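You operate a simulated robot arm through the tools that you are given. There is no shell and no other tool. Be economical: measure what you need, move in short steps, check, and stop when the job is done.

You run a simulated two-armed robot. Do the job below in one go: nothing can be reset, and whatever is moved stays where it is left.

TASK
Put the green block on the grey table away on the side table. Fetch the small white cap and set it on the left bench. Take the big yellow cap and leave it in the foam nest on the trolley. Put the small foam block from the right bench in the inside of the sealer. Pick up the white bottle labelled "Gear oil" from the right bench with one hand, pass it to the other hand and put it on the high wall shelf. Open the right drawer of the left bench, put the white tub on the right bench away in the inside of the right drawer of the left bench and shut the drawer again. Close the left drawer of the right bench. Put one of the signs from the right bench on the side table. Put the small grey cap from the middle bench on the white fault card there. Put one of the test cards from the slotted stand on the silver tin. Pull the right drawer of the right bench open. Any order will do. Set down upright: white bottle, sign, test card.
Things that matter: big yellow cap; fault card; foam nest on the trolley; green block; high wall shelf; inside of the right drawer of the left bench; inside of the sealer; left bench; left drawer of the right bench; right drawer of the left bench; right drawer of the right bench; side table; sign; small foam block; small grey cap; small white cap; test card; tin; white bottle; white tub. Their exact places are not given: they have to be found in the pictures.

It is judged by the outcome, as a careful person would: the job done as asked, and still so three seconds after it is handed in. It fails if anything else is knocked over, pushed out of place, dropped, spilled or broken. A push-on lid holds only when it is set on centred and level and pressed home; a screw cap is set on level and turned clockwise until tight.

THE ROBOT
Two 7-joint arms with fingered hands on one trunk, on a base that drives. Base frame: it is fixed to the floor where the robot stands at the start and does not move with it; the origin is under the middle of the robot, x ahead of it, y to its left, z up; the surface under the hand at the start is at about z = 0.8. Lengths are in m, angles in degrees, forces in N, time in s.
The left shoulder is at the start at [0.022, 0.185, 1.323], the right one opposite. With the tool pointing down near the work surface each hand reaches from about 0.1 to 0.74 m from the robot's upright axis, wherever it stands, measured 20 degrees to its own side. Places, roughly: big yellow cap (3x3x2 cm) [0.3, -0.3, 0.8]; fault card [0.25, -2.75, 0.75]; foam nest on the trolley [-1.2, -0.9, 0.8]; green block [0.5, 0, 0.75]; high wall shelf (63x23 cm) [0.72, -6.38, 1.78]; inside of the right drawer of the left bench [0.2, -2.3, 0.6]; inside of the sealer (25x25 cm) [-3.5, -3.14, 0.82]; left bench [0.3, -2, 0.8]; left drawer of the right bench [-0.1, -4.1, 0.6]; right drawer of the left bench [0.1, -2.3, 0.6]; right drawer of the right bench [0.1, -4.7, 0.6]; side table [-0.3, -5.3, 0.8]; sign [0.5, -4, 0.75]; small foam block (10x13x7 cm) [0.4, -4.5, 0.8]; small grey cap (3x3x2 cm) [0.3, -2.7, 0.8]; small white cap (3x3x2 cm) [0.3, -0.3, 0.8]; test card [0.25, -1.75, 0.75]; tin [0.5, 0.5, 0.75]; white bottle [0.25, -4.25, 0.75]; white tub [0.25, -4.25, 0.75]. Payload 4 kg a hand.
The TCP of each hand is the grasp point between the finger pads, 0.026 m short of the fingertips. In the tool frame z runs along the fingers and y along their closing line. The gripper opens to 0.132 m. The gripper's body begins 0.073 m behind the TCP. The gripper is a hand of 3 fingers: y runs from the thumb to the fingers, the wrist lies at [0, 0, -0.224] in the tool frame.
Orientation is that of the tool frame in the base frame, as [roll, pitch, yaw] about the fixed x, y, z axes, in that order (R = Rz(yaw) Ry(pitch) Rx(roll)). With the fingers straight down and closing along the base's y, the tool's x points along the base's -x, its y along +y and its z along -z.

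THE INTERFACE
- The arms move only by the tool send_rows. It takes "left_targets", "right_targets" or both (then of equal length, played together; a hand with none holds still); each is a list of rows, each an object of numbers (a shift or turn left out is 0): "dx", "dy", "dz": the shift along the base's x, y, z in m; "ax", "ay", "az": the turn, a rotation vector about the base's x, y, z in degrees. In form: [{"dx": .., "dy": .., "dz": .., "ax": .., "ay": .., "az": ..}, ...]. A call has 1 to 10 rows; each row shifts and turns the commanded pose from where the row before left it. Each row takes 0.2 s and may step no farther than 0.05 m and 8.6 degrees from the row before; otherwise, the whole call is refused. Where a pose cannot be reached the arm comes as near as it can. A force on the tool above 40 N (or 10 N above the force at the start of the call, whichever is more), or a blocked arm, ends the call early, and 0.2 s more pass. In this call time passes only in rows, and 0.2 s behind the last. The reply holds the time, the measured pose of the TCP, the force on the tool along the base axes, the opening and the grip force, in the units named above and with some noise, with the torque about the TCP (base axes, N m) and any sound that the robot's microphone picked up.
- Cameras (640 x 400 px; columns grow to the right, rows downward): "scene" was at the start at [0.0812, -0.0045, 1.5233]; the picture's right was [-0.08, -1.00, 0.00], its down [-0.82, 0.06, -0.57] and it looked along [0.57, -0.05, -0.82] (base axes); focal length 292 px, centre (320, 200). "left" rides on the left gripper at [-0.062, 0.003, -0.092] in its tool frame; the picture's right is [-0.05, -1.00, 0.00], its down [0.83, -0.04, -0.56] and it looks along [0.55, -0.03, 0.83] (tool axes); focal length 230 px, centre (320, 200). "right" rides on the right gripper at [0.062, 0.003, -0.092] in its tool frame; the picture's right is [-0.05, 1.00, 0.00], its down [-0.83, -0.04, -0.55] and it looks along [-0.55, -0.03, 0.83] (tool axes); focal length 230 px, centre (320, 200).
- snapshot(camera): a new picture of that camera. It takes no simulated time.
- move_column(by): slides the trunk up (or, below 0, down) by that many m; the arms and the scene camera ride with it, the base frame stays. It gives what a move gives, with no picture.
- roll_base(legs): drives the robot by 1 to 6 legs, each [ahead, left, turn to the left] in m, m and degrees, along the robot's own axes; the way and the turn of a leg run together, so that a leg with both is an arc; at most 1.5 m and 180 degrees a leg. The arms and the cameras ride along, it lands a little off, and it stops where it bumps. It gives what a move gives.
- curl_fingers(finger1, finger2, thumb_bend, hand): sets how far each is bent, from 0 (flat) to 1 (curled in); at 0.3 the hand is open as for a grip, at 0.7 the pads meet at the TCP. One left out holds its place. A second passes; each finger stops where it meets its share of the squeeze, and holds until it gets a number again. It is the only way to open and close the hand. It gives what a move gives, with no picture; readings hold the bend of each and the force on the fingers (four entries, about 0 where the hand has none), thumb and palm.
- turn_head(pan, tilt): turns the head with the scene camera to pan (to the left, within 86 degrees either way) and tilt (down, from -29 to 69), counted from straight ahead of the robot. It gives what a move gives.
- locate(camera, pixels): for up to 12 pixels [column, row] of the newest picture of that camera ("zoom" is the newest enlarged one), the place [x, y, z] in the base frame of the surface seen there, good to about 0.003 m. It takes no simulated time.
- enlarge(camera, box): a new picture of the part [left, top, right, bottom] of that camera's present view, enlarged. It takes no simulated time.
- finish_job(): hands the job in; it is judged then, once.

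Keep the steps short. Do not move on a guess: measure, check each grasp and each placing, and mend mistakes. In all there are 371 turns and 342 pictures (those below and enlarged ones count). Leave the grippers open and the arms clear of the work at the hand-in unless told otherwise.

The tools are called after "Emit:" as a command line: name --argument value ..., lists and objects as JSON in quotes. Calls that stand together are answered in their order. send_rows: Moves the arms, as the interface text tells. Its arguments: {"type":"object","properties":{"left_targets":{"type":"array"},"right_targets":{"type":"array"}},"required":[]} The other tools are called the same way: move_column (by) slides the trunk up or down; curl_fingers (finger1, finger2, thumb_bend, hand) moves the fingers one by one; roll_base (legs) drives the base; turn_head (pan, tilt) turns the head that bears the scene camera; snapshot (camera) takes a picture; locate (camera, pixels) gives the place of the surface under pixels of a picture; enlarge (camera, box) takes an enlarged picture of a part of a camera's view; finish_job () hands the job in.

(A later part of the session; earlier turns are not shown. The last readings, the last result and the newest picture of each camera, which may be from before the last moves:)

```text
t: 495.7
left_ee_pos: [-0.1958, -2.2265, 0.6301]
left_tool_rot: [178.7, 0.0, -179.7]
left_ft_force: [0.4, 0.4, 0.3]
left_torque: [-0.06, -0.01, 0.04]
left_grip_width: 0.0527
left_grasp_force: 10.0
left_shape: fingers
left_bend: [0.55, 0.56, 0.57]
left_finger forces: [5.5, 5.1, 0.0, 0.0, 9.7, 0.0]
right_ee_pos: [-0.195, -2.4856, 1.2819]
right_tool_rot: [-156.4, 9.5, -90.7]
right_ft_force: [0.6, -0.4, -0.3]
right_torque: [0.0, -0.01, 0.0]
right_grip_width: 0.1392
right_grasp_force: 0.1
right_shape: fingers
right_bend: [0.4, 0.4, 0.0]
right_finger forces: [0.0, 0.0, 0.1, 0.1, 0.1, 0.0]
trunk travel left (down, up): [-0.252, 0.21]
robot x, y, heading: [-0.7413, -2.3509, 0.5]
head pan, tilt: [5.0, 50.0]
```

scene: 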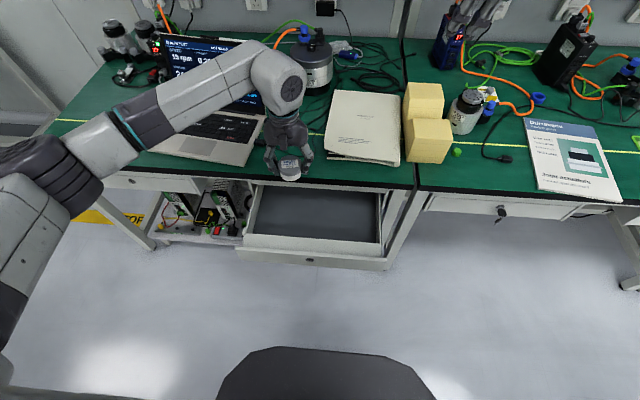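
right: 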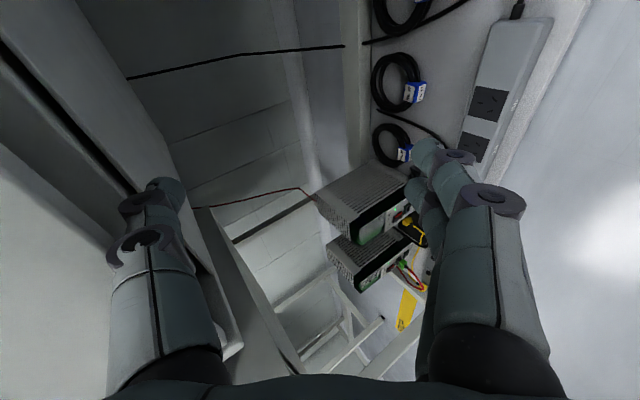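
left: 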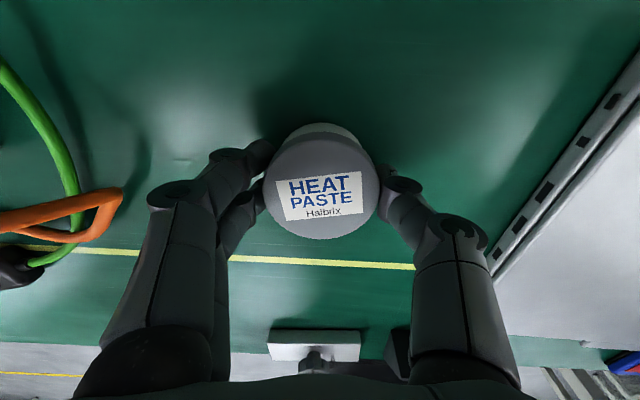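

First contact felt. I open and lift out.

Emit:
curl_fingers --hand "left" --finger1 0.48 --finger2 0.48 --thumb_bend 0.48

Emit:
send_rows --left_targets '[{"dz": 0.03}, {"dz": 0.05}, {"dz": 0.05}, {"dz": 0.05}, {"dz": 0.05}, {"dx": -0.05}, {"dx": -0.05}, {"dx": -0.05}, {"dx": -0.05}]'

Emit:
enlarge --camera "scene" --box '[220, 120, 400, 280]'

```text
t: 496.7
left_ee_pos: [-0.1952, -2.2261, 0.6297]
left_tool_rot: [178.7, 0.0, -179.7]
left_ft_force: [0.4, -0.1, -0.4]
left_torque: [0.0, 0.02, 0.01]
left_grip_width: 0.0739
left_grasp_force: 0.0
left_shape: fingers
left_bend: [0.48, 0.48, 0.48]
left_finger forces: [0.1, 0.0, 0.0, 0.0, 0.1, 0.0]
right_ee_pos: [-0.1932, -2.485, 1.2831]
right_tool_rot: [-156.5, 9.5, -90.7]
right_ft_force: [0.1, -0.7, -0.5]
right_torque: [-0.01, -0.01, 0.03]
right_grip_width: 0.1395
right_grasp_force: 0.1
right_shape: fingers
right_bend: [0.4, 0.4, 0.0]
right_finger forces: [0.0, 0.1, 0.1, 0.0, 0.0, 0.0]
trunk travel left (down, up): [-0.252, 0.21]
robot x, y, heading: [-0.743, -2.3542, 0.3]
head pan, tilt: [5.0, 50.0]
```

```text
t: 498.7
left_ee_pos: [-0.3947, -2.2291, 0.8581]
left_tool_rot: [178.7, 0.0, -179.7]
left_ft_force: [0.1, 0.6, -0.7]
left_torque: [-0.01, -0.05, 0.0]
left_grip_width: 0.074
left_grasp_force: 0.1
left_shape: fingers
left_bend: [0.48, 0.48, 0.48]
left_finger forces: [0.1, 0.0, 0.0, 0.1, 0.1, 0.0]
right_ee_pos: [-0.194, -2.4856, 1.2824]
right_tool_rot: [-156.4, 9.5, -90.7]
right_ft_force: [-0.2, -1.0, -0.3]
right_torque: [-0.01, 0.01, -0.03]
right_grip_width: 0.1395
right_grasp_force: 0.0
right_shape: fingers
right_bend: [0.4, 0.4, 0.0]
right_finger forces: [0.0, 0.0, 0.0, 0.0, 0.0, 0.0]
trunk travel left (down, up): [-0.252, 0.21]
robot x, y, heading: [-0.7506, -2.3506, 0.2]
head pan, tilt: [5.0, 50.0]
```

```text
2.50 times, centred on (310, 200) of scene
```

zoom: 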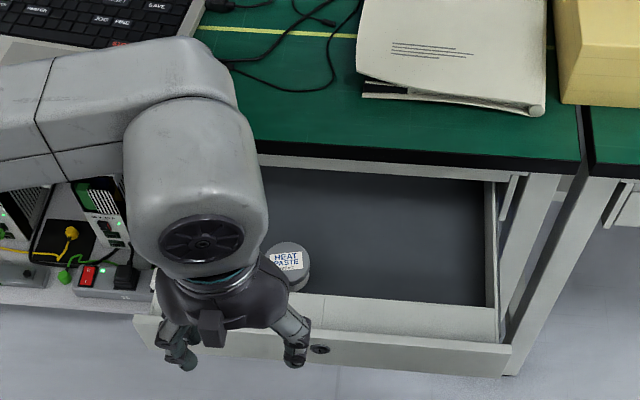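

The tub stands in the drawer. I now close the left fingers, pitch the hand forward and push the drawer shut.

Emit:
curl_fingers --hand "left" --finger1 0.68 --finger2 0.68 --thumb_bend 0.68

Emit:
send_rows --left_targets '[{"dx": -0.04, "ay": -7.5}, {"dx": -0.02, "ay": -7.5}, {"dz": -0.03, "ay": -7.5}, {"dz": -0.035, "ay": -7.5}, {"dz": -0.035, "ay": -7.5}, {"dz": -0.035, "ay": -7.5}, {"dz": -0.035, "ay": -7.5}, {"dz": -0.035, "ay": -7.5}, {"dz": -0.015}]'

Emit:
snapshot --camera "scene"

```text
t: 499.7
left_ee_pos: [-0.3933, -2.2293, 0.858]
left_tool_rot: [178.7, -0.1, -179.7]
left_ft_force: [0.5, 0.6, -0.3]
left_torque: [-0.01, 0.01, 0.01]
left_grip_width: 0.0113
left_grasp_force: 0.0
left_shape: fingers
left_bend: [0.68, 0.68, 0.68]
left_finger forces: [0.0, 0.0, 0.0, 0.0, 0.0, 0.0]
right_ee_pos: [-0.1953, -2.4844, 1.2825]
right_tool_rot: [-156.5, 9.5, -90.7]
right_ft_force: [-0.4, -0.4, 0.7]
right_torque: [0.0, 0.01, 0.0]
right_grip_width: 0.1393
right_grasp_force: 0.2
right_shape: fingers
right_bend: [0.4, 0.4, 0.0]
right_finger forces: [0.0, 0.0, 0.0, 0.0, 0.0, 0.1]
trunk travel left (down, up): [-0.252, 0.21]
robot x, y, heading: [-0.7429, -2.3514, 0.2]
head pan, tilt: [5.0, 50.0]
```

```text
t: 501.7
left_ee_pos: [-0.4342, -2.2555, 0.7316]
left_tool_rot: [172.7, 58.9, 171.4]
left_ft_force: [-0.8, 1.3, -0.2]
left_torque: [0.01, 0.02, 0.02]
left_grip_width: 0.0111
left_grasp_force: 0.0
left_shape: fingers
left_bend: [0.68, 0.68, 0.68]
left_finger forces: [0.0, 0.0, 0.1, 0.0, 0.0, 0.1]
left hand out of reach, approached as far as the arm can: row 7, 8, 9
right_ee_pos: [-0.1923, -2.4861, 1.2793]
right_tool_rot: [-156.4, 9.4, -90.7]
right_ft_force: [0.8, -0.2, -0.1]
right_torque: [0.01, 0.02, -0.01]
right_grip_width: 0.1394
right_grasp_force: 0.1
right_shape: fingers
right_bend: [0.4, 0.4, 0.0]
right_finger forces: [0.0, 0.1, 0.0, 0.1, 0.0, 0.0]
trunk travel left (down, up): [-0.252, 0.21]
robot x, y, heading: [-0.7433, -2.35, 0.2]
head pan, tilt: [5.0, 50.0]
stopped in row 9 (left hand): the arm was blocked; the commanded pose is now the measured one
```

```text
87 pictures are left
```

scene: 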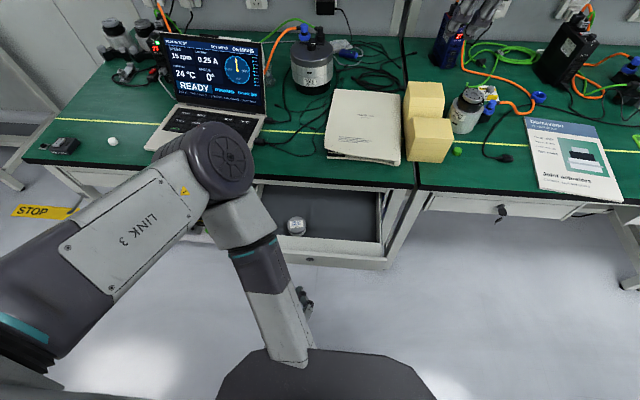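

The arm folds against the torso. I back the base 0.2 m, then lower the trunk and extend.

Emit:
roll_base --legs '[[-0.25, 0, 0]]'

Emit:
move_column --by -0.15

Emit:
send_rows --left_targets '[{"dx": 0.04, "dz": 0.0}, {"dx": 0.04}, {"dx": 0.04, "dz": 0.01}, {"dx": 0.04}]'

Emit:
snapshot --camera "scene"

```text
t: 503.5
left_ee_pos: [-0.6785, -2.2595, 0.733]
left_tool_rot: [172.8, 59.3, 170.9]
left_ft_force: [0.4, 0.1, 1.2]
left_torque: [0.02, 0.0, 0.0]
left_grip_width: 0.011
left_grasp_force: 0.0
left_shape: fingers
left_bend: [0.68, 0.68, 0.68]
left_finger forces: [0.0, 0.0, 0.0, 0.1, 0.1, 0.0]
right_ee_pos: [-0.4399, -2.489, 1.2827]
right_tool_rot: [-156.4, 9.6, -90.9]
right_ft_force: [-0.4, -0.4, -0.5]
right_torque: [0.01, 0.0, -0.01]
right_grip_width: 0.1392
right_grasp_force: 0.1
right_shape: fingers
right_bend: [0.4, 0.4, 0.0]
right_finger forces: [0.0, 0.0, 0.0, 0.1, 0.0, 0.0]
trunk travel left (down, up): [-0.252, 0.21]
robot x, y, heading: [-0.9933, -2.3512, 0.2]
head pan, tilt: [5.0, 50.0]
```

```text
t: 504.8
left_ee_pos: [-0.6757, -2.2665, 0.602]
left_tool_rot: [177.2, 51.7, 173.0]
left_ft_force: [0.1, 0.0, 0.2]
left_torque: [0.02, -0.01, 0.01]
left_grip_width: 0.0111
left_grasp_force: 0.1
left_shape: fingers
left_bend: [0.68, 0.68, 0.68]
left_finger forces: [0.0, 0.1, 0.0, 0.0, 0.0, 0.1]
right_ee_pos: [-0.4301, -2.4895, 1.1445]
right_tool_rot: [-157.7, 9.5, -91.1]
right_ft_force: [0.5, -0.4, 0.4]
right_torque: [0.01, 0.06, 0.02]
right_grip_width: 0.1395
right_grasp_force: 0.1
right_shape: fingers
right_bend: [0.4, 0.4, 0.0]
right_finger forces: [0.0, 0.1, 0.0, 0.0, 0.0, 0.0]
trunk travel left (down, up): [-0.13, 0.331]
robot x, y, heading: [-0.9952, -2.3534, -0.1]
head pan, tilt: [5.0, 50.0]
stopped: the arm was blocked; the commanded pose is now the measured one
```

```text
t: 505.8
left_ee_pos: [-0.5177, -2.269, 0.6132]
left_tool_rot: [177.5, 52.3, 173.0]
left_ft_force: [-0.5, 0.2, 0.5]
left_torque: [0.04, 0.02, -0.02]
left_grip_width: 0.0109
left_grasp_force: 0.1
left_shape: fingers
left_bend: [0.68, 0.68, 0.68]
left_finger forces: [0.1, 0.0, 0.0, 0.0, 0.0, 0.0]
right_ee_pos: [-0.4345, -2.4892, 1.153]
right_tool_rot: [-157.2, 9.6, -91.2]
right_ft_force: [-0.1, -0.2, 0.6]
right_torque: [-0.01, 0.02, -0.01]
right_grip_width: 0.1391
right_grasp_force: 0.1
right_shape: fingers
right_bend: [0.4, 0.4, 0.0]
right_finger forces: [0.0, 0.1, 0.1, 0.1, 0.2, 0.1]
trunk travel left (down, up): [-0.13, 0.331]
robot x, y, heading: [-0.9951, -2.3502, 0.1]
head pan, tilt: [5.0, 50.0]
```

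```text
86 pictures are left
```

scene: 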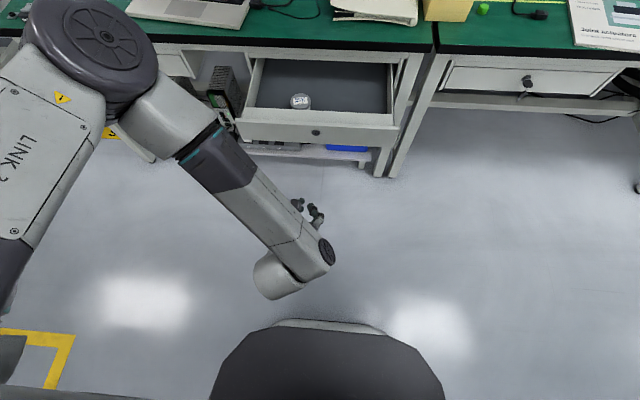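

I align in front of the panel (y≈−2.32, z≈0.645) and push by driving forward.

Emit:
send_rows --left_targets '[{"dy": -0.04, "dz": 0.02}, {"dy": -0.015, "dz": 0.015}, {"dx": 0.04}, {"dx": 0.04}, {"dx": 0.04}]'

Emit:
roll_base --legs '[[0.2, 0, 0]]'

Emit:
snapshot --camera "scene"

```text
t: 507.0
left_ee_pos: [-0.398, -2.3262, 0.6508]
left_tool_rot: [177.5, 52.1, 173.0]
left_ft_force: [1.2, 0.1, 0.5]
left_torque: [-0.02, 0.02, -0.02]
left_grip_width: 0.0108
left_grasp_force: 0.1
left_shape: fingers
left_bend: [0.68, 0.68, 0.68]
left_finger forces: [0.0, 0.0, 0.1, 0.1, 0.1, 0.0]
right_ee_pos: [-0.4333, -2.4877, 1.1537]
right_tool_rot: [-157.3, 9.5, -91.2]
right_ft_force: [-0.4, -0.2, -0.1]
right_torque: [0.0, 0.02, 0.01]
right_grip_width: 0.1393
right_grasp_force: 0.1
right_shape: fingers
right_bend: [0.4, 0.4, 0.0]
right_finger forces: [0.1, 0.1, 0.0, 0.1, 0.0, 0.0]
trunk travel left (down, up): [-0.13, 0.331]
robot x, y, heading: [-0.989, -2.3516, 0.1]
head pan, tilt: [5.0, 50.0]
```

```text
t: 508.6
left_ee_pos: [-0.1908, -2.3282, 0.6517]
left_tool_rot: [177.5, 52.2, 172.9]
left_ft_force: [0.1, 0.6, 0.6]
left_torque: [0.01, 0.04, -0.03]
left_grip_width: 0.0105
left_grasp_force: 0.1
left_shape: fingers
left_bend: [0.68, 0.68, 0.68]
left_finger forces: [0.1, 0.1, 0.0, 0.1, 0.0, 0.0]
right_ee_pos: [-0.2295, -2.49, 1.1536]
right_tool_rot: [-157.2, 9.5, -91.2]
right_ft_force: [-0.5, 0.1, 0.5]
right_torque: [-0.03, -0.03, -0.02]
right_grip_width: 0.1392
right_grasp_force: 0.0
right_shape: fingers
right_bend: [0.4, 0.4, 0.0]
right_finger forces: [0.1, 0.1, 0.0, 0.1, 0.0, 0.0]
trunk travel left (down, up): [-0.13, 0.331]
robot x, y, heading: [-0.7822, -2.3536, 0.1]
head pan, tilt: [5.0, 50.0]
```

```text
85 pictures are left
```

scene: 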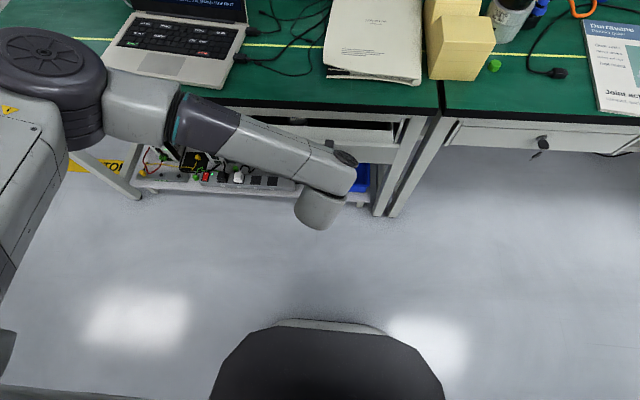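

Emit:
send_rows --left_targets '[{"dx": 0.03}, {"dx": 0.03}, {"dx": 0.015}, {"dx": 0.01}, {"dx": 0.005}]'

```text
t: 509.8
left_ee_pos: [-0.1088, -2.3272, 0.6494]
left_tool_rot: [177.5, 51.8, 172.8]
left_ft_force: [-30.8, 9.8, -2.5]
left_torque: [0.02, 0.17, 0.43]
left_grip_width: 0.0089
left_grasp_force: 15.8
left_shape: fingers
left_bend: [0.73, 0.68, 0.68]
left_finger forces: [30.9, 0.0, 0.0, 0.0, 0.1, 0.0]
right_ee_pos: [-0.2318, -2.4896, 1.1556]
right_tool_rot: [-157.0, 9.4, -91.0]
right_ft_force: [0.0, 0.5, 0.4]
right_torque: [0.02, -0.01, -0.01]
right_grip_width: 0.1391
right_grasp_force: 0.1
right_shape: fingers
right_bend: [0.4, 0.4, 0.0]
right_finger forces: [0.0, 0.1, 0.0, 0.1, 0.1, 0.0]
trunk travel left (down, up): [-0.13, 0.331]
robot x, y, heading: [-0.783, -2.3501, -0.2]
head pan, tilt: [5.0, 50.0]
```

31 N resistance: shut. I withdraw and check.

Emit:
send_rows --left_targets '[{"dx": -0.05}, {"dx": -0.05}, {"dx": -0.05}, {"dx": -0.05}, {"dx": -0.05}]'

Emit:
roll_base --legs '[[-0.3, 0, 0]]'

Emit:
snapshot --camera "scene"

```text
t: 511.0
left_ee_pos: [-0.3479, -2.3237, 0.6533]
left_tool_rot: [177.6, 52.3, 172.9]
left_ft_force: [-0.6, 0.3, -0.1]
left_torque: [0.0, 0.03, -0.04]
left_grip_width: 0.0107
left_grasp_force: 0.1
left_shape: fingers
left_bend: [0.68, 0.68, 0.68]
left_finger forces: [0.0, 0.0, 0.1, 0.0, 0.0, 0.0]
right_ee_pos: [-0.231, -2.4901, 1.1533]
right_tool_rot: [-157.1, 9.5, -91.3]
right_ft_force: [-0.3, -0.3, -0.4]
right_torque: [0.02, -0.03, 0.01]
right_grip_width: 0.1393
right_grasp_force: 0.1
right_shape: fingers
right_bend: [0.4, 0.4, 0.0]
right_finger forces: [0.1, 0.0, 0.1, 0.0, 0.1, 0.1]
trunk travel left (down, up): [-0.13, 0.331]
robot x, y, heading: [-0.7883, -2.356, 0.3]
head pan, tilt: [5.0, 50.0]
```

```text
t: 513.1
left_ee_pos: [-0.6502, -2.3253, 0.6525]
left_tool_rot: [177.5, 52.2, 172.4]
left_ft_force: [0.2, 0.3, -0.1]
left_torque: [0.01, -0.01, 0.01]
left_grip_width: 0.0108
left_grasp_force: 0.1
left_shape: fingers
left_bend: [0.68, 0.68, 0.68]
left_finger forces: [0.1, 0.1, 0.0, 0.1, 0.0, 0.0]
right_ee_pos: [-0.5314, -2.4932, 1.153]
right_tool_rot: [-157.1, 9.4, -91.7]
right_ft_force: [0.3, 0.0, 0.2]
right_torque: [0.01, -0.02, 0.02]
right_grip_width: 0.1394
right_grasp_force: 0.1
right_shape: fingers
right_bend: [0.4, 0.4, 0.0]
right_finger forces: [0.0, 0.0, 0.1, 0.0, 0.1, 0.0]
trunk travel left (down, up): [-0.13, 0.331]
robot x, y, heading: [-1.0841, -2.3485, -0.5]
head pan, tilt: [5.0, 50.0]
```

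```text
84 pictures are left
```

scene: 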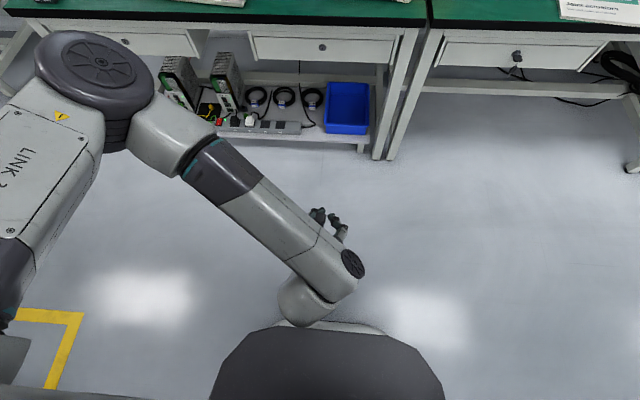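

The drawer is shut with the tub inside. Next the bottle: I bring the left arm to neutral and drive to the right bench.

Emit:
send_rows --left_targets '[{"dz": 0.04, "ay": 8}, {"dz": 0.04, "ay": 8}, {"dz": 0.04, "ay": 8}, {"dz": 0.04, "ay": 8}, {"dz": 0.04, "ay": 8}, {"dz": 0.04, "ay": 8}, {"dy": 0.04, "ay": 4, "az": 7}, {"dy": 0.04}, {"dy": 0.04}]' --right_targets '[{"ay": 4}, {"ay": 4}, {"ay": 4}, {"ay": 4}, {"ay": 4}, {"az": -8}, {"az": -8}, {"az": -8}, {"az": -8}]'

Emit:
move_column --by 0.13

Emit:
roll_base --legs '[[0, -1.0, 0], [0, -0.85, 0], [0.45, 0, 0]]'

Emit:
send_rows --right_targets '[{"az": -8}, {"az": -8}, {"az": -8}, {"az": -8}, {"az": -8}, {"az": -8}, {"az": -8}]'

Emit:
turn_head --pan -10 --tilt 35

Emit:
snapshot --camera "scene"

```text
t: 515.1
left_ee_pos: [-0.6516, -2.2066, 0.8906]
left_tool_rot: [-176.8, 0.4, -177.7]
left_ft_force: [-0.6, 0.1, 0.0]
left_torque: [-0.02, -0.04, 0.03]
left_grip_width: 0.0107
left_grasp_force: 0.1
left_shape: fingers
left_bend: [0.68, 0.68, 0.68]
left_finger forces: [0.1, 0.0, 0.1, 0.0, 0.1, 0.0]
right_ee_pos: [-0.5321, -2.4935, 1.1547]
right_tool_rot: [-177.4, 8.3, -127.0]
right_ft_force: [0.0, 0.4, -0.5]
right_torque: [0.01, -0.02, 0.02]
right_grip_width: 0.1394
right_grasp_force: 0.0
right_shape: fingers
right_bend: [0.4, 0.4, 0.0]
right_finger forces: [0.0, 0.0, 0.0, 0.0, 0.0, 0.1]
trunk travel left (down, up): [-0.13, 0.331]
robot x, y, heading: [-1.0836, -2.3467, -0.5]
head pan, tilt: [5.0, 50.0]
```

```text
t: 516.7
left_ee_pos: [-0.6485, -2.2062, 1.0226]
left_tool_rot: [-176.8, 0.5, -177.6]
left_ft_force: [-0.4, -0.9, -0.1]
left_torque: [-0.01, 0.01, -0.01]
left_grip_width: 0.0106
left_grasp_force: 0.1
left_shape: fingers
left_bend: [0.68, 0.68, 0.68]
left_finger forces: [0.1, 0.1, 0.0, 0.0, 0.0, 0.0]
right_ee_pos: [-0.5309, -2.4924, 1.2835]
right_tool_rot: [-177.4, 8.2, -126.9]
right_ft_force: [0.2, -0.5, 1.4]
right_torque: [0.02, 0.0, -0.04]
right_grip_width: 0.1395
right_grasp_force: 0.1
right_shape: fingers
right_bend: [0.4, 0.4, 0.0]
right_finger forces: [0.1, 0.1, 0.0, 0.0, 0.0, 0.0]
trunk travel left (down, up): [-0.26, 0.201]
robot x, y, heading: [-1.0842, -2.354, -0.5]
head pan, tilt: [5.0, 50.0]
```

```text
t: 528.2
left_ee_pos: [-0.2154, -4.0382, 1.0222]
left_tool_rot: [-176.7, 0.6, -176.5]
left_ft_force: [0.4, 0.1, 0.4]
left_torque: [0.03, 0.02, -0.03]
left_grip_width: 0.0107
left_grasp_force: 0.1
left_shape: fingers
left_bend: [0.68, 0.68, 0.68]
left_finger forces: [0.0, 0.0, 0.0, 0.0, 0.1, 0.0]
right_ee_pos: [-0.0909, -4.323, 1.2833]
right_tool_rot: [-177.3, 8.4, -125.7]
right_ft_force: [0.1, 0.2, -0.3]
right_torque: [0.02, -0.01, -0.01]
right_grip_width: 0.1393
right_grasp_force: 0.0
right_shape: fingers
right_bend: [0.4, 0.4, 0.0]
right_finger forces: [0.0, 0.1, 0.1, 0.0, 0.0, 0.0]
trunk travel left (down, up): [-0.26, 0.201]
robot x, y, heading: [-0.6493, -4.1896, 0.6]
head pan, tilt: [5.0, 50.0]
```

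```text
t: 529.8
left_ee_pos: [-0.215, -4.0374, 1.0232]
left_tool_rot: [-176.9, 0.6, -176.7]
left_ft_force: [-0.8, -0.3, 0.8]
left_torque: [0.01, -0.02, 0.01]
left_grip_width: 0.011
left_grasp_force: 0.0
left_shape: fingers
left_bend: [0.68, 0.68, 0.68]
left_finger forces: [0.1, 0.0, 0.0, 0.1, 0.1, 0.0]
right_ee_pos: [-0.0914, -4.324, 1.2837]
right_tool_rot: [-177.3, 8.4, 178.1]
right_ft_force: [0.2, -0.4, -0.5]
right_torque: [0.01, -0.02, 0.0]
right_grip_width: 0.1393
right_grasp_force: 0.0
right_shape: fingers
right_bend: [0.4, 0.4, 0.0]
right_finger forces: [0.0, 0.1, 0.0, 0.0, 0.0, 0.0]
trunk travel left (down, up): [-0.26, 0.201]
robot x, y, heading: [-0.6487, -4.1882, 0.9]
head pan, tilt: [5.0, 50.0]
```

```text
t: 530.6
left_ee_pos: [-0.2151, -4.038, 1.023]
left_tool_rot: [-176.8, 0.5, -176.6]
left_ft_force: [0.0, -0.1, -0.8]
left_torque: [0.01, 0.0, -0.01]
left_grip_width: 0.0107
left_grasp_force: 0.1
left_shape: fingers
left_bend: [0.68, 0.68, 0.68]
left_finger forces: [0.0, 0.0, 0.0, 0.0, 0.1, 0.0]
right_ee_pos: [-0.0904, -4.324, 1.2828]
right_tool_rot: [-177.3, 8.2, 178.3]
right_ft_force: [0.0, 0.4, 0.1]
right_torque: [-0.01, -0.01, 0.01]
right_grip_width: 0.1392
right_grasp_force: 0.0
right_shape: fingers
right_bend: [0.4, 0.4, 0.0]
right_finger forces: [0.0, 0.1, 0.0, 0.0, 0.0, 0.0]
trunk travel left (down, up): [-0.26, 0.201]
robot x, y, heading: [-0.6484, -4.1893, 0.6]
head pan, tilt: [-10.0, 35.0]
```

```text
83 pictures are left
```

scene: 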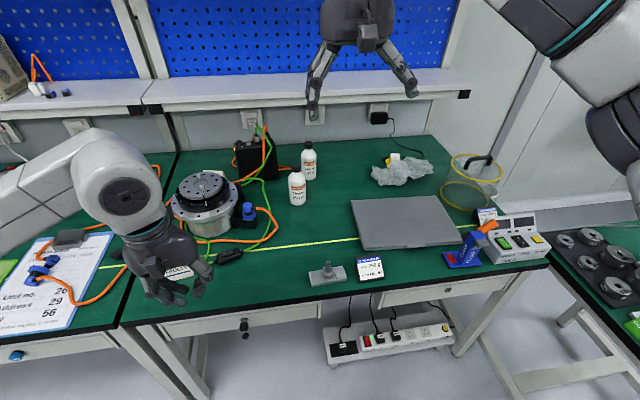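

Emit:
enlarge --camera "scene" --box '[270, 125, 350, 215]'

Emit:
locate --camera "zoom" --pixels '[[316, 72], [316, 85], [305, 110], [330, 140], [300, 130], [316, 165], [316, 195], [255, 215], [255, 240], [265, 300], [350, 200], [335, 180]]'

```text
4.44 times, centred on (310, 170) of scene
```

zoom: 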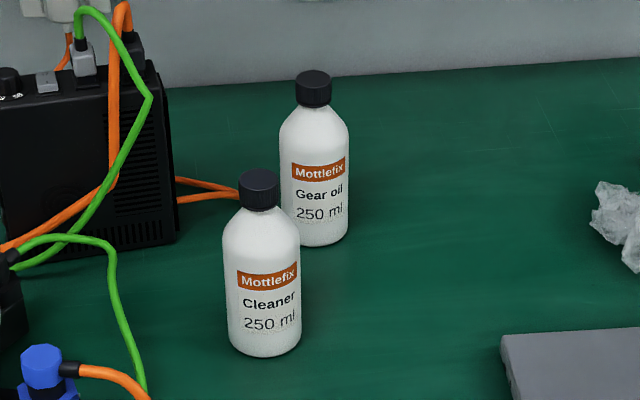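

```text
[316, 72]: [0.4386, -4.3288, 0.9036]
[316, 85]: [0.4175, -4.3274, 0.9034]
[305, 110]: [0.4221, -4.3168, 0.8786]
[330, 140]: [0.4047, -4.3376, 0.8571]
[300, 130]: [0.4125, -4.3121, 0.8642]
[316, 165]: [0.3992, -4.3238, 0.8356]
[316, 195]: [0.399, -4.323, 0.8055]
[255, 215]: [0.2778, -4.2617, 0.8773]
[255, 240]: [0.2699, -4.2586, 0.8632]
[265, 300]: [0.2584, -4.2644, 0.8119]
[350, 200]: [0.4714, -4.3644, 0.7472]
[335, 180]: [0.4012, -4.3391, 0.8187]
```

Gear oil bottle: centre (0.428, −4.327), cap z 0.878–0.904. I drive closer, tilt the right hand and go above the cap.

Emit:
roll_base --legs '[[0.29, 0, -0.6]]'

Emit:
curl_fingers --hand "right" --finger1 0.51 --finger2 0.51 --thumb_bend 0.51

Emit:
send_rows --right_targets '[{"dx": 0.04, "dz": -0.03, "ay": -4.5}, {"dx": 0.04, "dz": -0.03, "ay": -4.5}, {"dx": 0.035, "dz": -0.03, "ay": -4}, {"dx": 0.035, "dz": -0.03, "ay": -4}, {"dz": -0.05}, {"dz": -0.05}, {"dz": -0.04}]'

Emit:
snapshot --camera "right"

```text
t: 532.6
left_ee_pos: [0.0747, -4.0417, 1.0232]
left_tool_rot: [-176.9, 0.5, -177.2]
left_ft_force: [0.1, 0.5, -0.4]
left_torque: [-0.01, 0.04, -0.01]
left_grip_width: 0.0107
left_grasp_force: 0.0
left_shape: fingers
left_bend: [0.68, 0.68, 0.68]
left_finger forces: [0.1, 0.0, 0.0, 0.0, 0.1, 0.1]
right_ee_pos: [0.1955, -4.3272, 1.2845]
right_tool_rot: [-177.4, 8.4, 177.7]
right_ft_force: [0.0, 0.1, -0.1]
right_torque: [0.0, 0.03, -0.02]
right_grip_width: 0.1392
right_grasp_force: 0.1
right_shape: fingers
right_bend: [0.4, 0.4, 0.0]
right_finger forces: [0.1, 0.1, 0.1, 0.1, 0.0, 0.1]
trunk travel left (down, up): [-0.26, 0.201]
robot x, y, heading: [-0.3596, -4.1909, 0.1]
head pan, tilt: [-10.0, 35.0]
```

```text
t: 533.6
left_ee_pos: [0.0745, -4.0409, 1.0244]
left_tool_rot: [-176.8, 0.5, -177.2]
left_ft_force: [-1.1, -0.5, 0.5]
left_torque: [0.01, -0.01, 0.02]
left_grip_width: 0.011
left_grasp_force: 0.1
left_shape: fingers
left_bend: [0.68, 0.68, 0.68]
left_finger forces: [0.0, 0.0, 0.1, 0.0, 0.0, 0.1]
right_ee_pos: [0.1957, -4.3283, 1.2845]
right_tool_rot: [-177.4, 8.4, 177.8]
right_ft_force: [0.2, -0.7, -0.3]
right_torque: [-0.02, -0.02, 0.0]
right_grip_width: 0.0651
right_grasp_force: 0.1
right_shape: fingers
right_bend: [0.51, 0.51, 0.51]
right_finger forces: [0.0, 0.0, 0.0, 0.1, 0.0, 0.0]
trunk travel left (down, up): [-0.26, 0.201]
robot x, y, heading: [-0.3597, -4.1914, 0.3]
head pan, tilt: [-10.0, 35.0]
```

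```text
t: 535.2
left_ee_pos: [0.0768, -4.0415, 1.0228]
left_tool_rot: [-176.8, 0.4, -177.2]
left_ft_force: [0.2, 0.9, 0.3]
left_torque: [0.02, -0.01, -0.03]
left_grip_width: 0.0105
left_grasp_force: 0.0
left_shape: fingers
left_bend: [0.68, 0.68, 0.68]
left_finger forces: [0.1, 0.0, 0.0, 0.0, 0.0, 0.0]
right_ee_pos: [0.3467, -4.3278, 1.0222]
right_tool_rot: [-178.0, 25.4, 177.5]
right_ft_force: [-0.5, 0.3, -1.0]
right_torque: [0.02, 0.0, 0.0]
right_grip_width: 0.065
right_grasp_force: 0.1
right_shape: fingers
right_bend: [0.51, 0.51, 0.51]
right_finger forces: [0.0, 0.1, 0.0, 0.0, 0.1, 0.0]
trunk travel left (down, up): [-0.26, 0.201]
robot x, y, heading: [-0.3576, -4.1883, -0.2]
head pan, tilt: [-10.0, 35.0]
```

```text
81 pictures are left
```

right: 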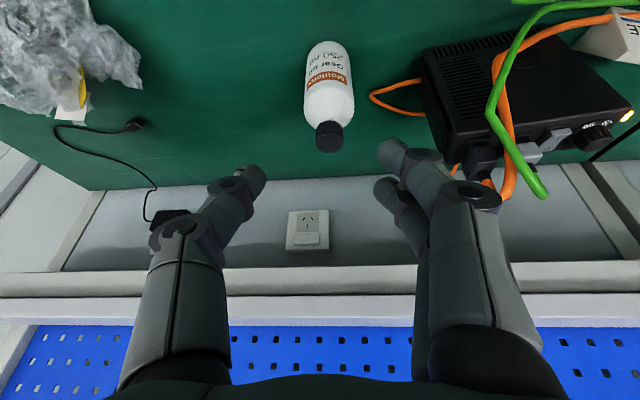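

Emit:
send_rows --right_targets '[{"dx": 0.04, "dz": -0.02}, {"dx": 0.04, "dz": -0.025}, {"dz": -0.03}, {"dz": -0.02}]'

Emit:
snapshot --camera "right"

```text
t: 536.2
left_ee_pos: [0.0759, -4.0403, 1.0219]
left_tool_rot: [-176.7, 0.3, -177.1]
left_ft_force: [-0.3, 0.3, 0.9]
left_torque: [0.0, 0.06, 0.03]
left_grip_width: 0.0108
left_grasp_force: 0.0
left_shape: fingers
left_bend: [0.68, 0.68, 0.68]
left_finger forces: [0.1, 0.1, 0.0, 0.0, 0.0, 0.0]
right_ee_pos: [0.4263, -4.3293, 0.9276]
right_tool_rot: [-178.1, 25.4, 177.5]
right_ft_force: [-0.1, 1.4, -1.0]
right_torque: [0.02, -0.02, -0.01]
right_grip_width: 0.0649
right_grasp_force: 0.0
right_shape: fingers
right_bend: [0.51, 0.51, 0.51]
right_finger forces: [0.0, 0.1, 0.0, 0.0, 0.0, 0.1]
trunk travel left (down, up): [-0.26, 0.201]
robot x, y, heading: [-0.3621, -4.1872, -0.1]
head pan, tilt: [-10.0, 35.0]
```

```text
80 pictures are left
```

right: 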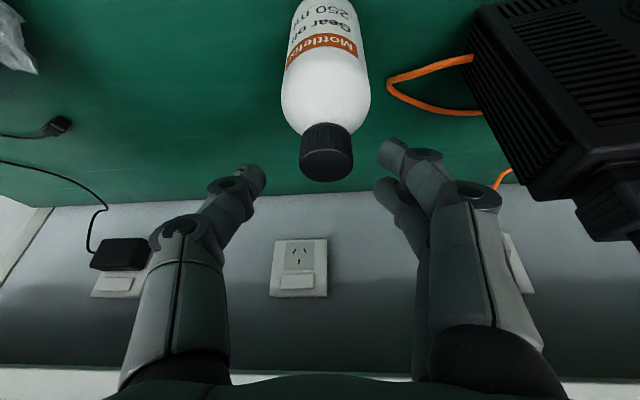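

Emit:
send_rows --right_targets '[{"dz": -0.012, "dx": -0.002}, {"dz": -0.012}]'

Emit:
curl_fingers --hand "right" --finger1 0.72 --finger2 0.72 --thumb_bend 0.72

Emit:
snapshot --camera "right"

```text
t: 536.8
left_ee_pos: [0.075, -4.0414, 1.0224]
left_tool_rot: [-176.8, 0.3, -177.2]
left_ft_force: [-0.6, -0.1, 0.3]
left_torque: [-0.01, 0.03, 0.02]
left_grip_width: 0.0106
left_grasp_force: 0.0
left_shape: fingers
left_bend: [0.68, 0.68, 0.68]
left_finger forces: [0.0, 0.0, 0.0, 0.1, 0.0, 0.1]
right_ee_pos: [0.4248, -4.3296, 0.9054]
right_tool_rot: [-177.9, 25.3, 177.5]
right_ft_force: [1.0, 1.3, 0.1]
right_torque: [-0.01, 0.0, 0.01]
right_grip_width: 0.0647
right_grasp_force: 0.1
right_shape: fingers
right_bend: [0.51, 0.51, 0.51]
right_finger forces: [0.1, 0.0, 0.1, 0.1, 0.0, 0.0]
trunk travel left (down, up): [-0.26, 0.201]
robot x, y, heading: [-0.3607, -4.1908, 0.3]
head pan, tilt: [-10.0, 35.0]
```

```text
t: 537.8
left_ee_pos: [0.0765, -4.041, 1.0241]
left_tool_rot: [-176.8, 0.3, -177.2]
left_ft_force: [0.4, -0.8, -0.1]
left_torque: [-0.04, -0.02, 0.01]
left_grip_width: 0.0107
left_grasp_force: 0.1
left_shape: fingers
left_bend: [0.68, 0.68, 0.68]
left_finger forces: [0.0, 0.1, 0.0, 0.1, 0.0, 0.0]
right_ee_pos: [0.4239, -4.3289, 0.9049]
right_tool_rot: [-178.2, 25.3, 177.6]
right_ft_force: [-0.9, -0.1, 0.1]
right_torque: [0.02, 0.03, -0.01]
right_grip_width: 0.0241
right_grasp_force: 12.0
right_shape: fingers
right_bend: [0.66, 0.67, 0.67]
right_finger forces: [6.6, 5.1, 0.0, 0.1, 11.3, 0.0]
trunk travel left (down, up): [-0.26, 0.201]
robot x, y, heading: [-0.3599, -4.1918, 0.0]
head pan, tilt: [-10.0, 35.0]
```

```text
79 pictures are left
```

right: 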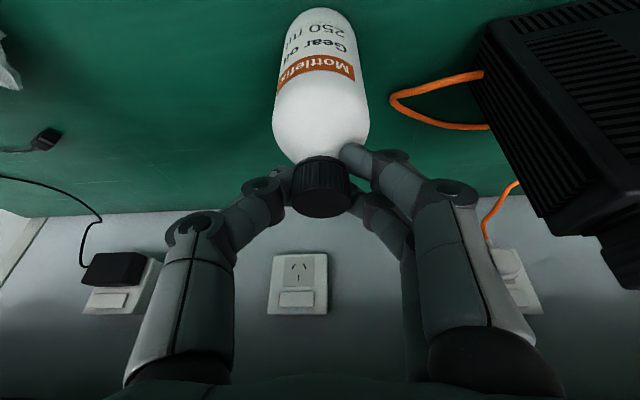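

Cap gripped. I squeeze a bit more, lift 4 cm, move right 5 cm and draw the bottle back past the Cleaner bottle.

Emit:
curl_fingers --hand "right" --finger1 0.8 --finger2 0.8 --thumb_bend 0.8

Emit:
send_rows --right_targets '[{"dz": 0.015}, {"dz": 0.025}, {"dy": -0.03}, {"dy": -0.03}, {"dx": -0.04}, {"dx": -0.04}, {"dx": -0.04}, {"dx": -0.04, "dz": 0.02}, {"dx": -0.04, "dz": 0.03}, {"dx": -0.04, "dz": 0.03}]'

Emit:
snapshot --camera "scene"

```text
t: 538.8
left_ee_pos: [0.0752, -4.0411, 1.0228]
left_tool_rot: [-176.8, 0.5, -177.3]
left_ft_force: [0.2, -1.0, 0.7]
left_torque: [0.0, -0.05, 0.0]
left_grip_width: 0.0108
left_grasp_force: 0.1
left_shape: fingers
left_bend: [0.68, 0.68, 0.68]
left_finger forces: [0.0, 0.1, 0.1, 0.0, 0.0, 0.0]
right_ee_pos: [0.4253, -4.3297, 0.9038]
right_tool_rot: [-178.2, 25.3, 177.5]
right_ft_force: [-0.2, 0.7, -1.0]
right_torque: [0.11, 0.02, 0.02]
right_grip_width: 0.0217
right_grasp_force: 19.8
right_shape: fingers
right_bend: [0.66, 0.68, 0.69]
right_finger forces: [11.4, 9.9, 0.0, 0.0, 18.8, 0.0]
trunk travel left (down, up): [-0.26, 0.201]
robot x, y, heading: [-0.3602, -4.1884, -0.2]
head pan, tilt: [-10.0, 35.0]
```

```text
t: 541.0
left_ee_pos: [0.0754, -4.0406, 1.0231]
left_tool_rot: [-176.9, 0.5, -177.2]
left_ft_force: [-0.3, -0.9, 0.7]
left_torque: [0.03, -0.01, -0.01]
left_grip_width: 0.0104
left_grasp_force: 0.1
left_shape: fingers
left_bend: [0.68, 0.68, 0.68]
left_finger forces: [0.1, 0.0, 0.0, 0.1, 0.1, 0.0]
right_ee_pos: [0.1826, -4.3849, 1.0272]
right_tool_rot: [-178.0, 25.5, 177.4]
right_ft_force: [-1.7, 0.4, -2.3]
right_torque: [0.05, -0.01, -0.01]
right_grip_width: 0.0209
right_grasp_force: 19.9
right_shape: fingers
right_bend: [0.65, 0.68, 0.71]
right_finger forces: [11.3, 9.8, 0.0, 0.1, 18.9, 0.1]
trunk travel left (down, up): [-0.26, 0.201]
robot x, y, heading: [-0.3557, -4.1843, 0.2]
head pan, tilt: [-10.0, 35.0]
```

```text
78 pictures are left
```

scene: 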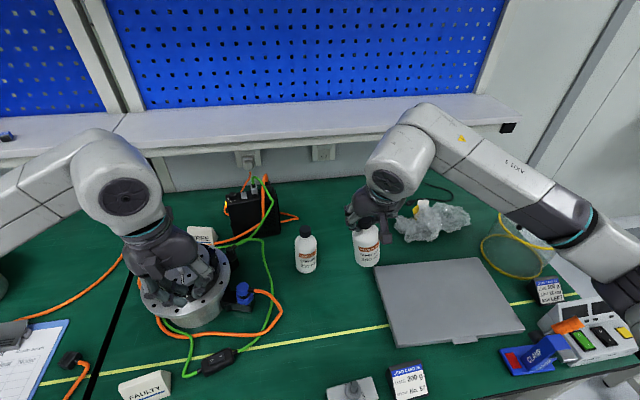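

Bottle held upright by its cap. I back into the aisle, lower the trunk and bring the bottle in front for the hand-over.

Emit:
roll_base --legs '[[-0.4, 0, 0]]'

Emit:
move_column --by -0.18

Emit:
send_rows --right_targets '[{"dz": 0.045}, {"dz": 0.045}, {"dz": 0.045}, {"dz": 0.045}, {"dz": 0.035, "dx": -0.02}, {"dy": 0.04, "dx": -0.02}, {"dy": 0.04, "dx": -0.02}, {"dy": 0.04}, {"dy": 0.04}]' --left_targets '[{"dy": 0.04}, {"dy": 0.04}, {"dx": -0.04}, {"dx": -0.04}, {"dx": -0.04}, {"dx": -0.02}, {}, {}, {}]'

Emit:
snapshot --camera "scene"

```text
t: 543.4
left_ee_pos: [-0.3108, -4.0361, 1.0226]
left_tool_rot: [-176.7, 0.4, -176.0]
left_ft_force: [-0.5, 0.1, -0.4]
left_torque: [0.0, 0.0, 0.01]
left_grip_width: 0.0109
left_grasp_force: 0.1
left_shape: fingers
left_bend: [0.68, 0.68, 0.68]
left_finger forces: [0.1, 0.0, 0.0, 0.0, 0.0, 0.1]
right_ee_pos: [-0.1952, -4.3778, 1.0263]
right_tool_rot: [-178.1, 25.3, 178.8]
right_ft_force: [-0.3, 0.3, -2.3]
right_torque: [0.0, 0.03, 0.0]
right_grip_width: 0.021
right_grasp_force: 20.1
right_shape: fingers
right_bend: [0.65, 0.68, 0.71]
right_finger forces: [11.3, 10.0, 0.0, 0.1, 18.9, 0.1]
trunk travel left (down, up): [-0.26, 0.201]
robot x, y, heading: [-0.7417, -4.1924, 1.2]
head pan, tilt: [-10.0, 35.0]
```

```text
t: 545.4
left_ee_pos: [-0.3109, -4.0357, 0.8434]
left_tool_rot: [-176.7, 0.6, -176.0]
left_ft_force: [0.5, -0.2, -0.4]
left_torque: [0.0, -0.02, -0.02]
left_grip_width: 0.0109
left_grasp_force: 0.1
left_shape: fingers
left_bend: [0.68, 0.68, 0.68]
left_finger forces: [0.1, 0.1, 0.0, 0.0, 0.0, 0.0]
right_ee_pos: [-0.1952, -4.3786, 0.8473]
right_tool_rot: [-178.1, 25.4, 178.6]
right_ft_force: [-0.1, -0.2, -3.2]
right_torque: [0.04, 0.02, -0.01]
right_grip_width: 0.0209
right_grasp_force: 20.3
right_shape: fingers
right_bend: [0.65, 0.68, 0.71]
right_finger forces: [11.5, 9.7, 0.1, 0.0, 19.1, 0.0]
trunk travel left (down, up): [-0.08, 0.381]
robot x, y, heading: [-0.7403, -4.1952, 1.4]
head pan, tilt: [-10.0, 35.0]
```

```text
t: 547.4
left_ee_pos: [-0.397, -3.9607, 0.8461]
left_tool_rot: [-176.7, 0.4, -176.0]
left_ft_force: [0.2, -0.5, 1.2]
left_torque: [-0.02, 0.01, -0.01]
left_grip_width: 0.0104
left_grasp_force: 0.1
left_shape: fingers
left_bend: [0.68, 0.68, 0.68]
left_finger forces: [0.0, 0.0, 0.0, 0.1, 0.1, 0.0]
left hand out of reach, approached as far as the arm can: row 5, 6
right_ee_pos: [-0.2526, -4.2135, 1.0624]
right_tool_rot: [-178.0, 25.3, 179.1]
right_ft_force: [0.6, 0.4, -3.2]
right_torque: [0.07, 0.08, -0.02]
right_grip_width: 0.0207
right_grasp_force: 20.2
right_shape: fingers
right_bend: [0.65, 0.69, 0.71]
right_finger forces: [11.8, 9.8, 0.0, 0.0, 19.2, 0.1]
right hand out of reach, approached as far as the arm can: row 9
trunk travel left (down, up): [-0.08, 0.381]
robot x, y, heading: [-0.7412, -4.1938, 1.2]
head pan, tilt: [-10.0, 35.0]
```

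```text
77 pictures are left
```

scene: 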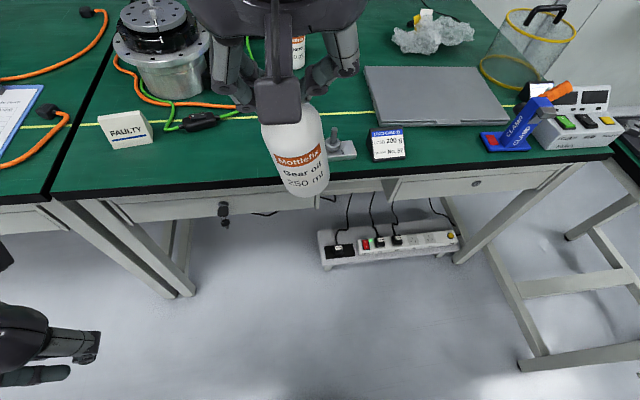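

Emit:
send_rows --right_targets '[{"dx": 0.04, "dy": -0.01}, {"dx": 0.04}, {"dx": 0.03}]' --left_targets '[{"dz": 0.04, "ay": -8}, {"dz": 0.04, "ay": -8}, {"dz": 0.03, "ay": -8}]'

Emit:
curl_fingers --hand "left" --finger1 0.4 --finger2 0.4 --thumb_bend 0.4

Emit:
send_rows --left_targets '[{"ay": -8, "dy": -0.03}, {"ay": -8, "dy": -0.03}, {"ay": -8, "dy": -0.03}, {"ay": -8, "dy": -0.03}, {"ay": -8, "dy": -0.03}, {"ay": -3, "dy": -0.03}]'

Emit:
snapshot --camera "scene"

Emit:
snapshot --camera "left"

```text
t: 548.2
left_ee_pos: [-0.3768, -3.9704, 0.9956]
left_tool_rot: [-175.0, 24.3, -175.5]
left_ft_force: [0.9, 0.2, -0.1]
left_torque: [-0.06, 0.0, -0.02]
left_grip_width: 0.0109
left_grasp_force: 0.1
left_shape: fingers
left_bend: [0.68, 0.68, 0.68]
left_finger forces: [0.1, 0.0, 0.0, 0.1, 0.1, 0.0]
left hand out of reach, approached as far as the arm can: row 1
right_ee_pos: [-0.1419, -4.2297, 1.0645]
right_tool_rot: [-178.1, 25.2, 178.6]
right_ft_force: [0.0, -0.2, -2.0]
right_torque: [0.01, 0.05, -0.02]
right_grip_width: 0.0206
right_grasp_force: 20.8
right_shape: fingers
right_bend: [0.65, 0.69, 0.71]
right_finger forces: [11.8, 10.2, 0.0, 0.0, 19.2, 0.1]
trunk travel left (down, up): [-0.08, 0.381]
robot x, y, heading: [-0.7424, -4.1928, 1.1]
head pan, tilt: [-10.0, 35.0]
```

```text
t: 549.2
left_ee_pos: [-0.3796, -3.9705, 0.9962]
left_tool_rot: [-175.0, 24.4, -175.6]
left_ft_force: [0.2, 0.5, -0.4]
left_torque: [0.01, 0.0, 0.0]
left_grip_width: 0.1009
left_grasp_force: 0.0
left_shape: fingers
left_bend: [0.4, 0.4, 0.4]
left_finger forces: [0.0, 0.1, 0.0, 0.0, 0.0, 0.0]
right_ee_pos: [-0.1429, -4.2292, 1.0662]
right_tool_rot: [-178.1, 25.3, 178.7]
right_ft_force: [-0.2, 0.4, -2.6]
right_torque: [0.06, 0.04, -0.02]
right_grip_width: 0.0207
right_grasp_force: 20.0
right_shape: fingers
right_bend: [0.65, 0.69, 0.71]
right_finger forces: [11.7, 9.9, 0.1, 0.0, 19.0, 0.1]
trunk travel left (down, up): [-0.08, 0.381]
robot x, y, heading: [-0.7415, -4.1978, 1.2]
head pan, tilt: [-10.0, 35.0]
```

```text
t: 550.6
left_ee_pos: [-0.3533, -4.107, 1.0965]
left_tool_rot: [-167.2, 67.1, -169.7]
left_ft_force: [-0.6, -0.4, 0.4]
left_torque: [0.01, 0.01, 0.02]
left_grip_width: 0.1013
left_grasp_force: 0.0
left_shape: fingers
left_bend: [0.4, 0.4, 0.4]
left_finger forces: [0.0, 0.0, 0.0, 0.0, 0.0, 0.0]
left hand out of reach, approached as far as the arm can: row 1, 2, 3, 4, 5
right_ee_pos: [-0.1419, -4.2325, 1.0658]
right_tool_rot: [-178.3, 25.3, 178.5]
right_ft_force: [0.8, 0.6, -2.2]
right_torque: [0.04, 0.0, 0.07]
right_grip_width: 0.0208
right_grasp_force: 20.1
right_shape: fingers
right_bend: [0.65, 0.69, 0.71]
right_finger forces: [11.7, 9.7, 0.1, 0.0, 19.2, 0.1]
trunk travel left (down, up): [-0.08, 0.381]
robot x, y, heading: [-0.7408, -4.1975, 1.2]
head pan, tilt: [-10.0, 35.0]
```

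```text
76 pictures are left
```

scene: 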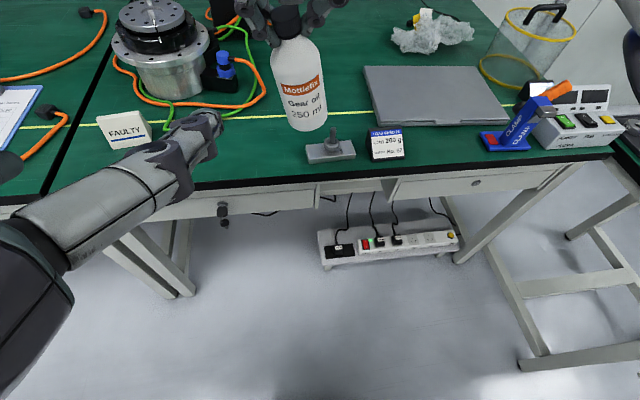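

```text
75 pictures are left
```

left: 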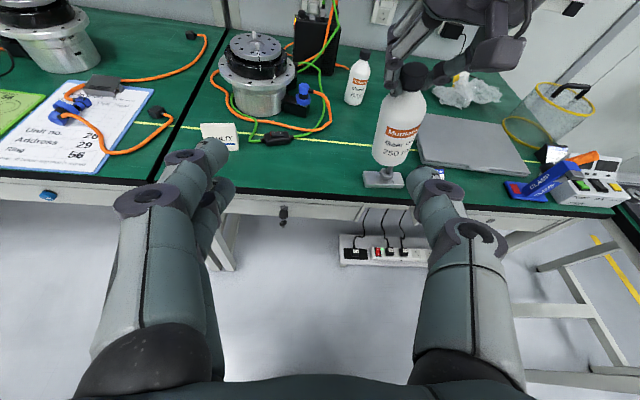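

Emit:
locate --camera "scene" --pixels '[[303, 95], [290, 20], [308, 125], [295, 60]]'

Emit:
send_rows --right_targets '[{"dz": 0.025}, {"dz": 0.02}, {}, {}]' --left_targets '[{"dy": -0.04, "dz": -0.01}, {"dy": -0.04, "dz": -0.01}, {"dy": -0.04, "dz": -0.01}, {"dx": 0.03, "dy": -0.01}]'

Emit:
snapshot --camera "left"

```text
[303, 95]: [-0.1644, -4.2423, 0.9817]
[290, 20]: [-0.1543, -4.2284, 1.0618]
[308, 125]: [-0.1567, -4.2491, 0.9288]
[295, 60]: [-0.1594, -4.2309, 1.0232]
```

```text
t: 551.2
left_ee_pos: [-0.3336, -4.1067, 1.0922]
left_tool_rot: [-151.8, 66.7, -149.1]
left_ft_force: [-0.4, 0.3, -0.5]
left_torque: [0.02, -0.01, 0.0]
left_grip_width: 0.1012
left_grasp_force: 0.1
left_shape: fingers
left_bend: [0.4, 0.4, 0.4]
left_finger forces: [0.0, 0.0, 0.0, 0.1, 0.0, 0.0]
right_ee_pos: [-0.1412, -4.228, 1.1022]
right_tool_rot: [-178.1, 25.3, 178.7]
right_ft_force: [1.1, 1.3, -2.1]
right_torque: [0.02, 0.04, -0.08]
right_grip_width: 0.0208
right_grasp_force: 20.3
right_shape: fingers
right_bend: [0.65, 0.69, 0.71]
right_finger forces: [12.0, 9.9, 0.0, 0.0, 19.2, 0.0]
trunk travel left (down, up): [-0.08, 0.381]
robot x, y, heading: [-0.745, -4.1922, 1.0]
head pan, tilt: [-10.0, 35.0]
stopped in row 2 (left hand): the arm was blocked; the commanded pose is now the measured one
```

```text
74 pictures are left
```

left: 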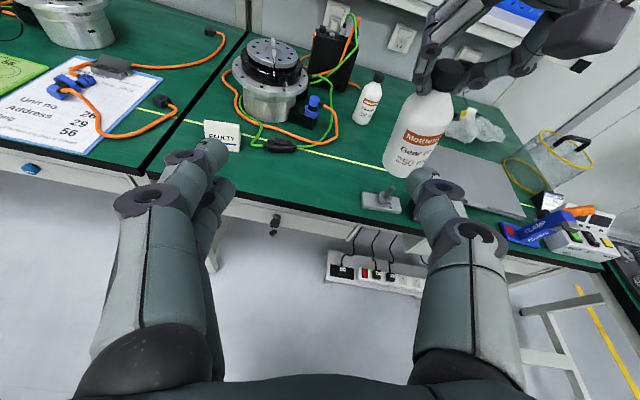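

The left arm can't cross further; I bring the bottle 12 cm to the left instead and advance the left hand.

Emit:
send_rows --right_targets '[{"dy": 0.04, "dx": 0.01}, {"dy": 0.04, "dx": 0.01}, {"dy": 0.04}]'

Emit:
locate --camera "scene" --pixels '[[303, 95]]'

Emit:
snapshot --camera "scene"

```text
t: 552.0
left_ee_pos: [-0.334, -4.1048, 1.091]
left_tool_rot: [-152.5, 66.6, -149.8]
left_ft_force: [-0.9, 0.5, 0.8]
left_torque: [-0.03, 0.0, -0.04]
left_grip_width: 0.1016
left_grasp_force: 0.0
left_shape: fingers
left_bend: [0.4, 0.4, 0.4]
left_finger forces: [0.0, 0.1, 0.0, 0.1, 0.0, 0.0]
right_ee_pos: [-0.1203, -4.1052, 1.1036]
right_tool_rot: [-178.0, 25.4, 178.7]
right_ft_force: [0.2, 0.2, -3.0]
right_torque: [0.03, 0.01, -0.02]
right_grip_width: 0.0207
right_grasp_force: 20.4
right_shape: fingers
right_bend: [0.65, 0.69, 0.71]
right_finger forces: [11.7, 9.6, 0.1, 0.1, 19.1, 0.1]
trunk travel left (down, up): [-0.08, 0.381]
robot x, y, heading: [-0.7427, -4.1973, 1.3]
head pan, tilt: [-10.0, 35.0]
```

```text
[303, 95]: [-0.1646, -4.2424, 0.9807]
```

```text
73 pictures are left
```

scene: 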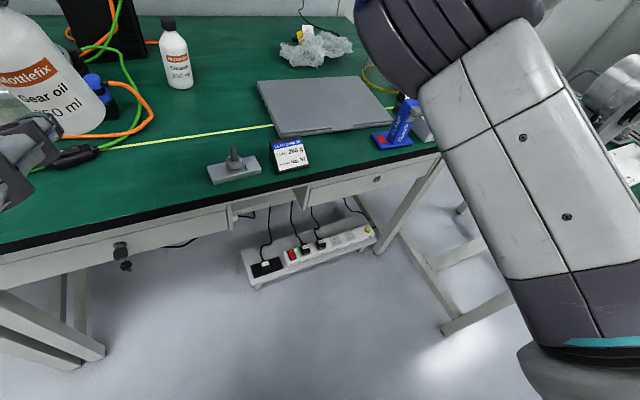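

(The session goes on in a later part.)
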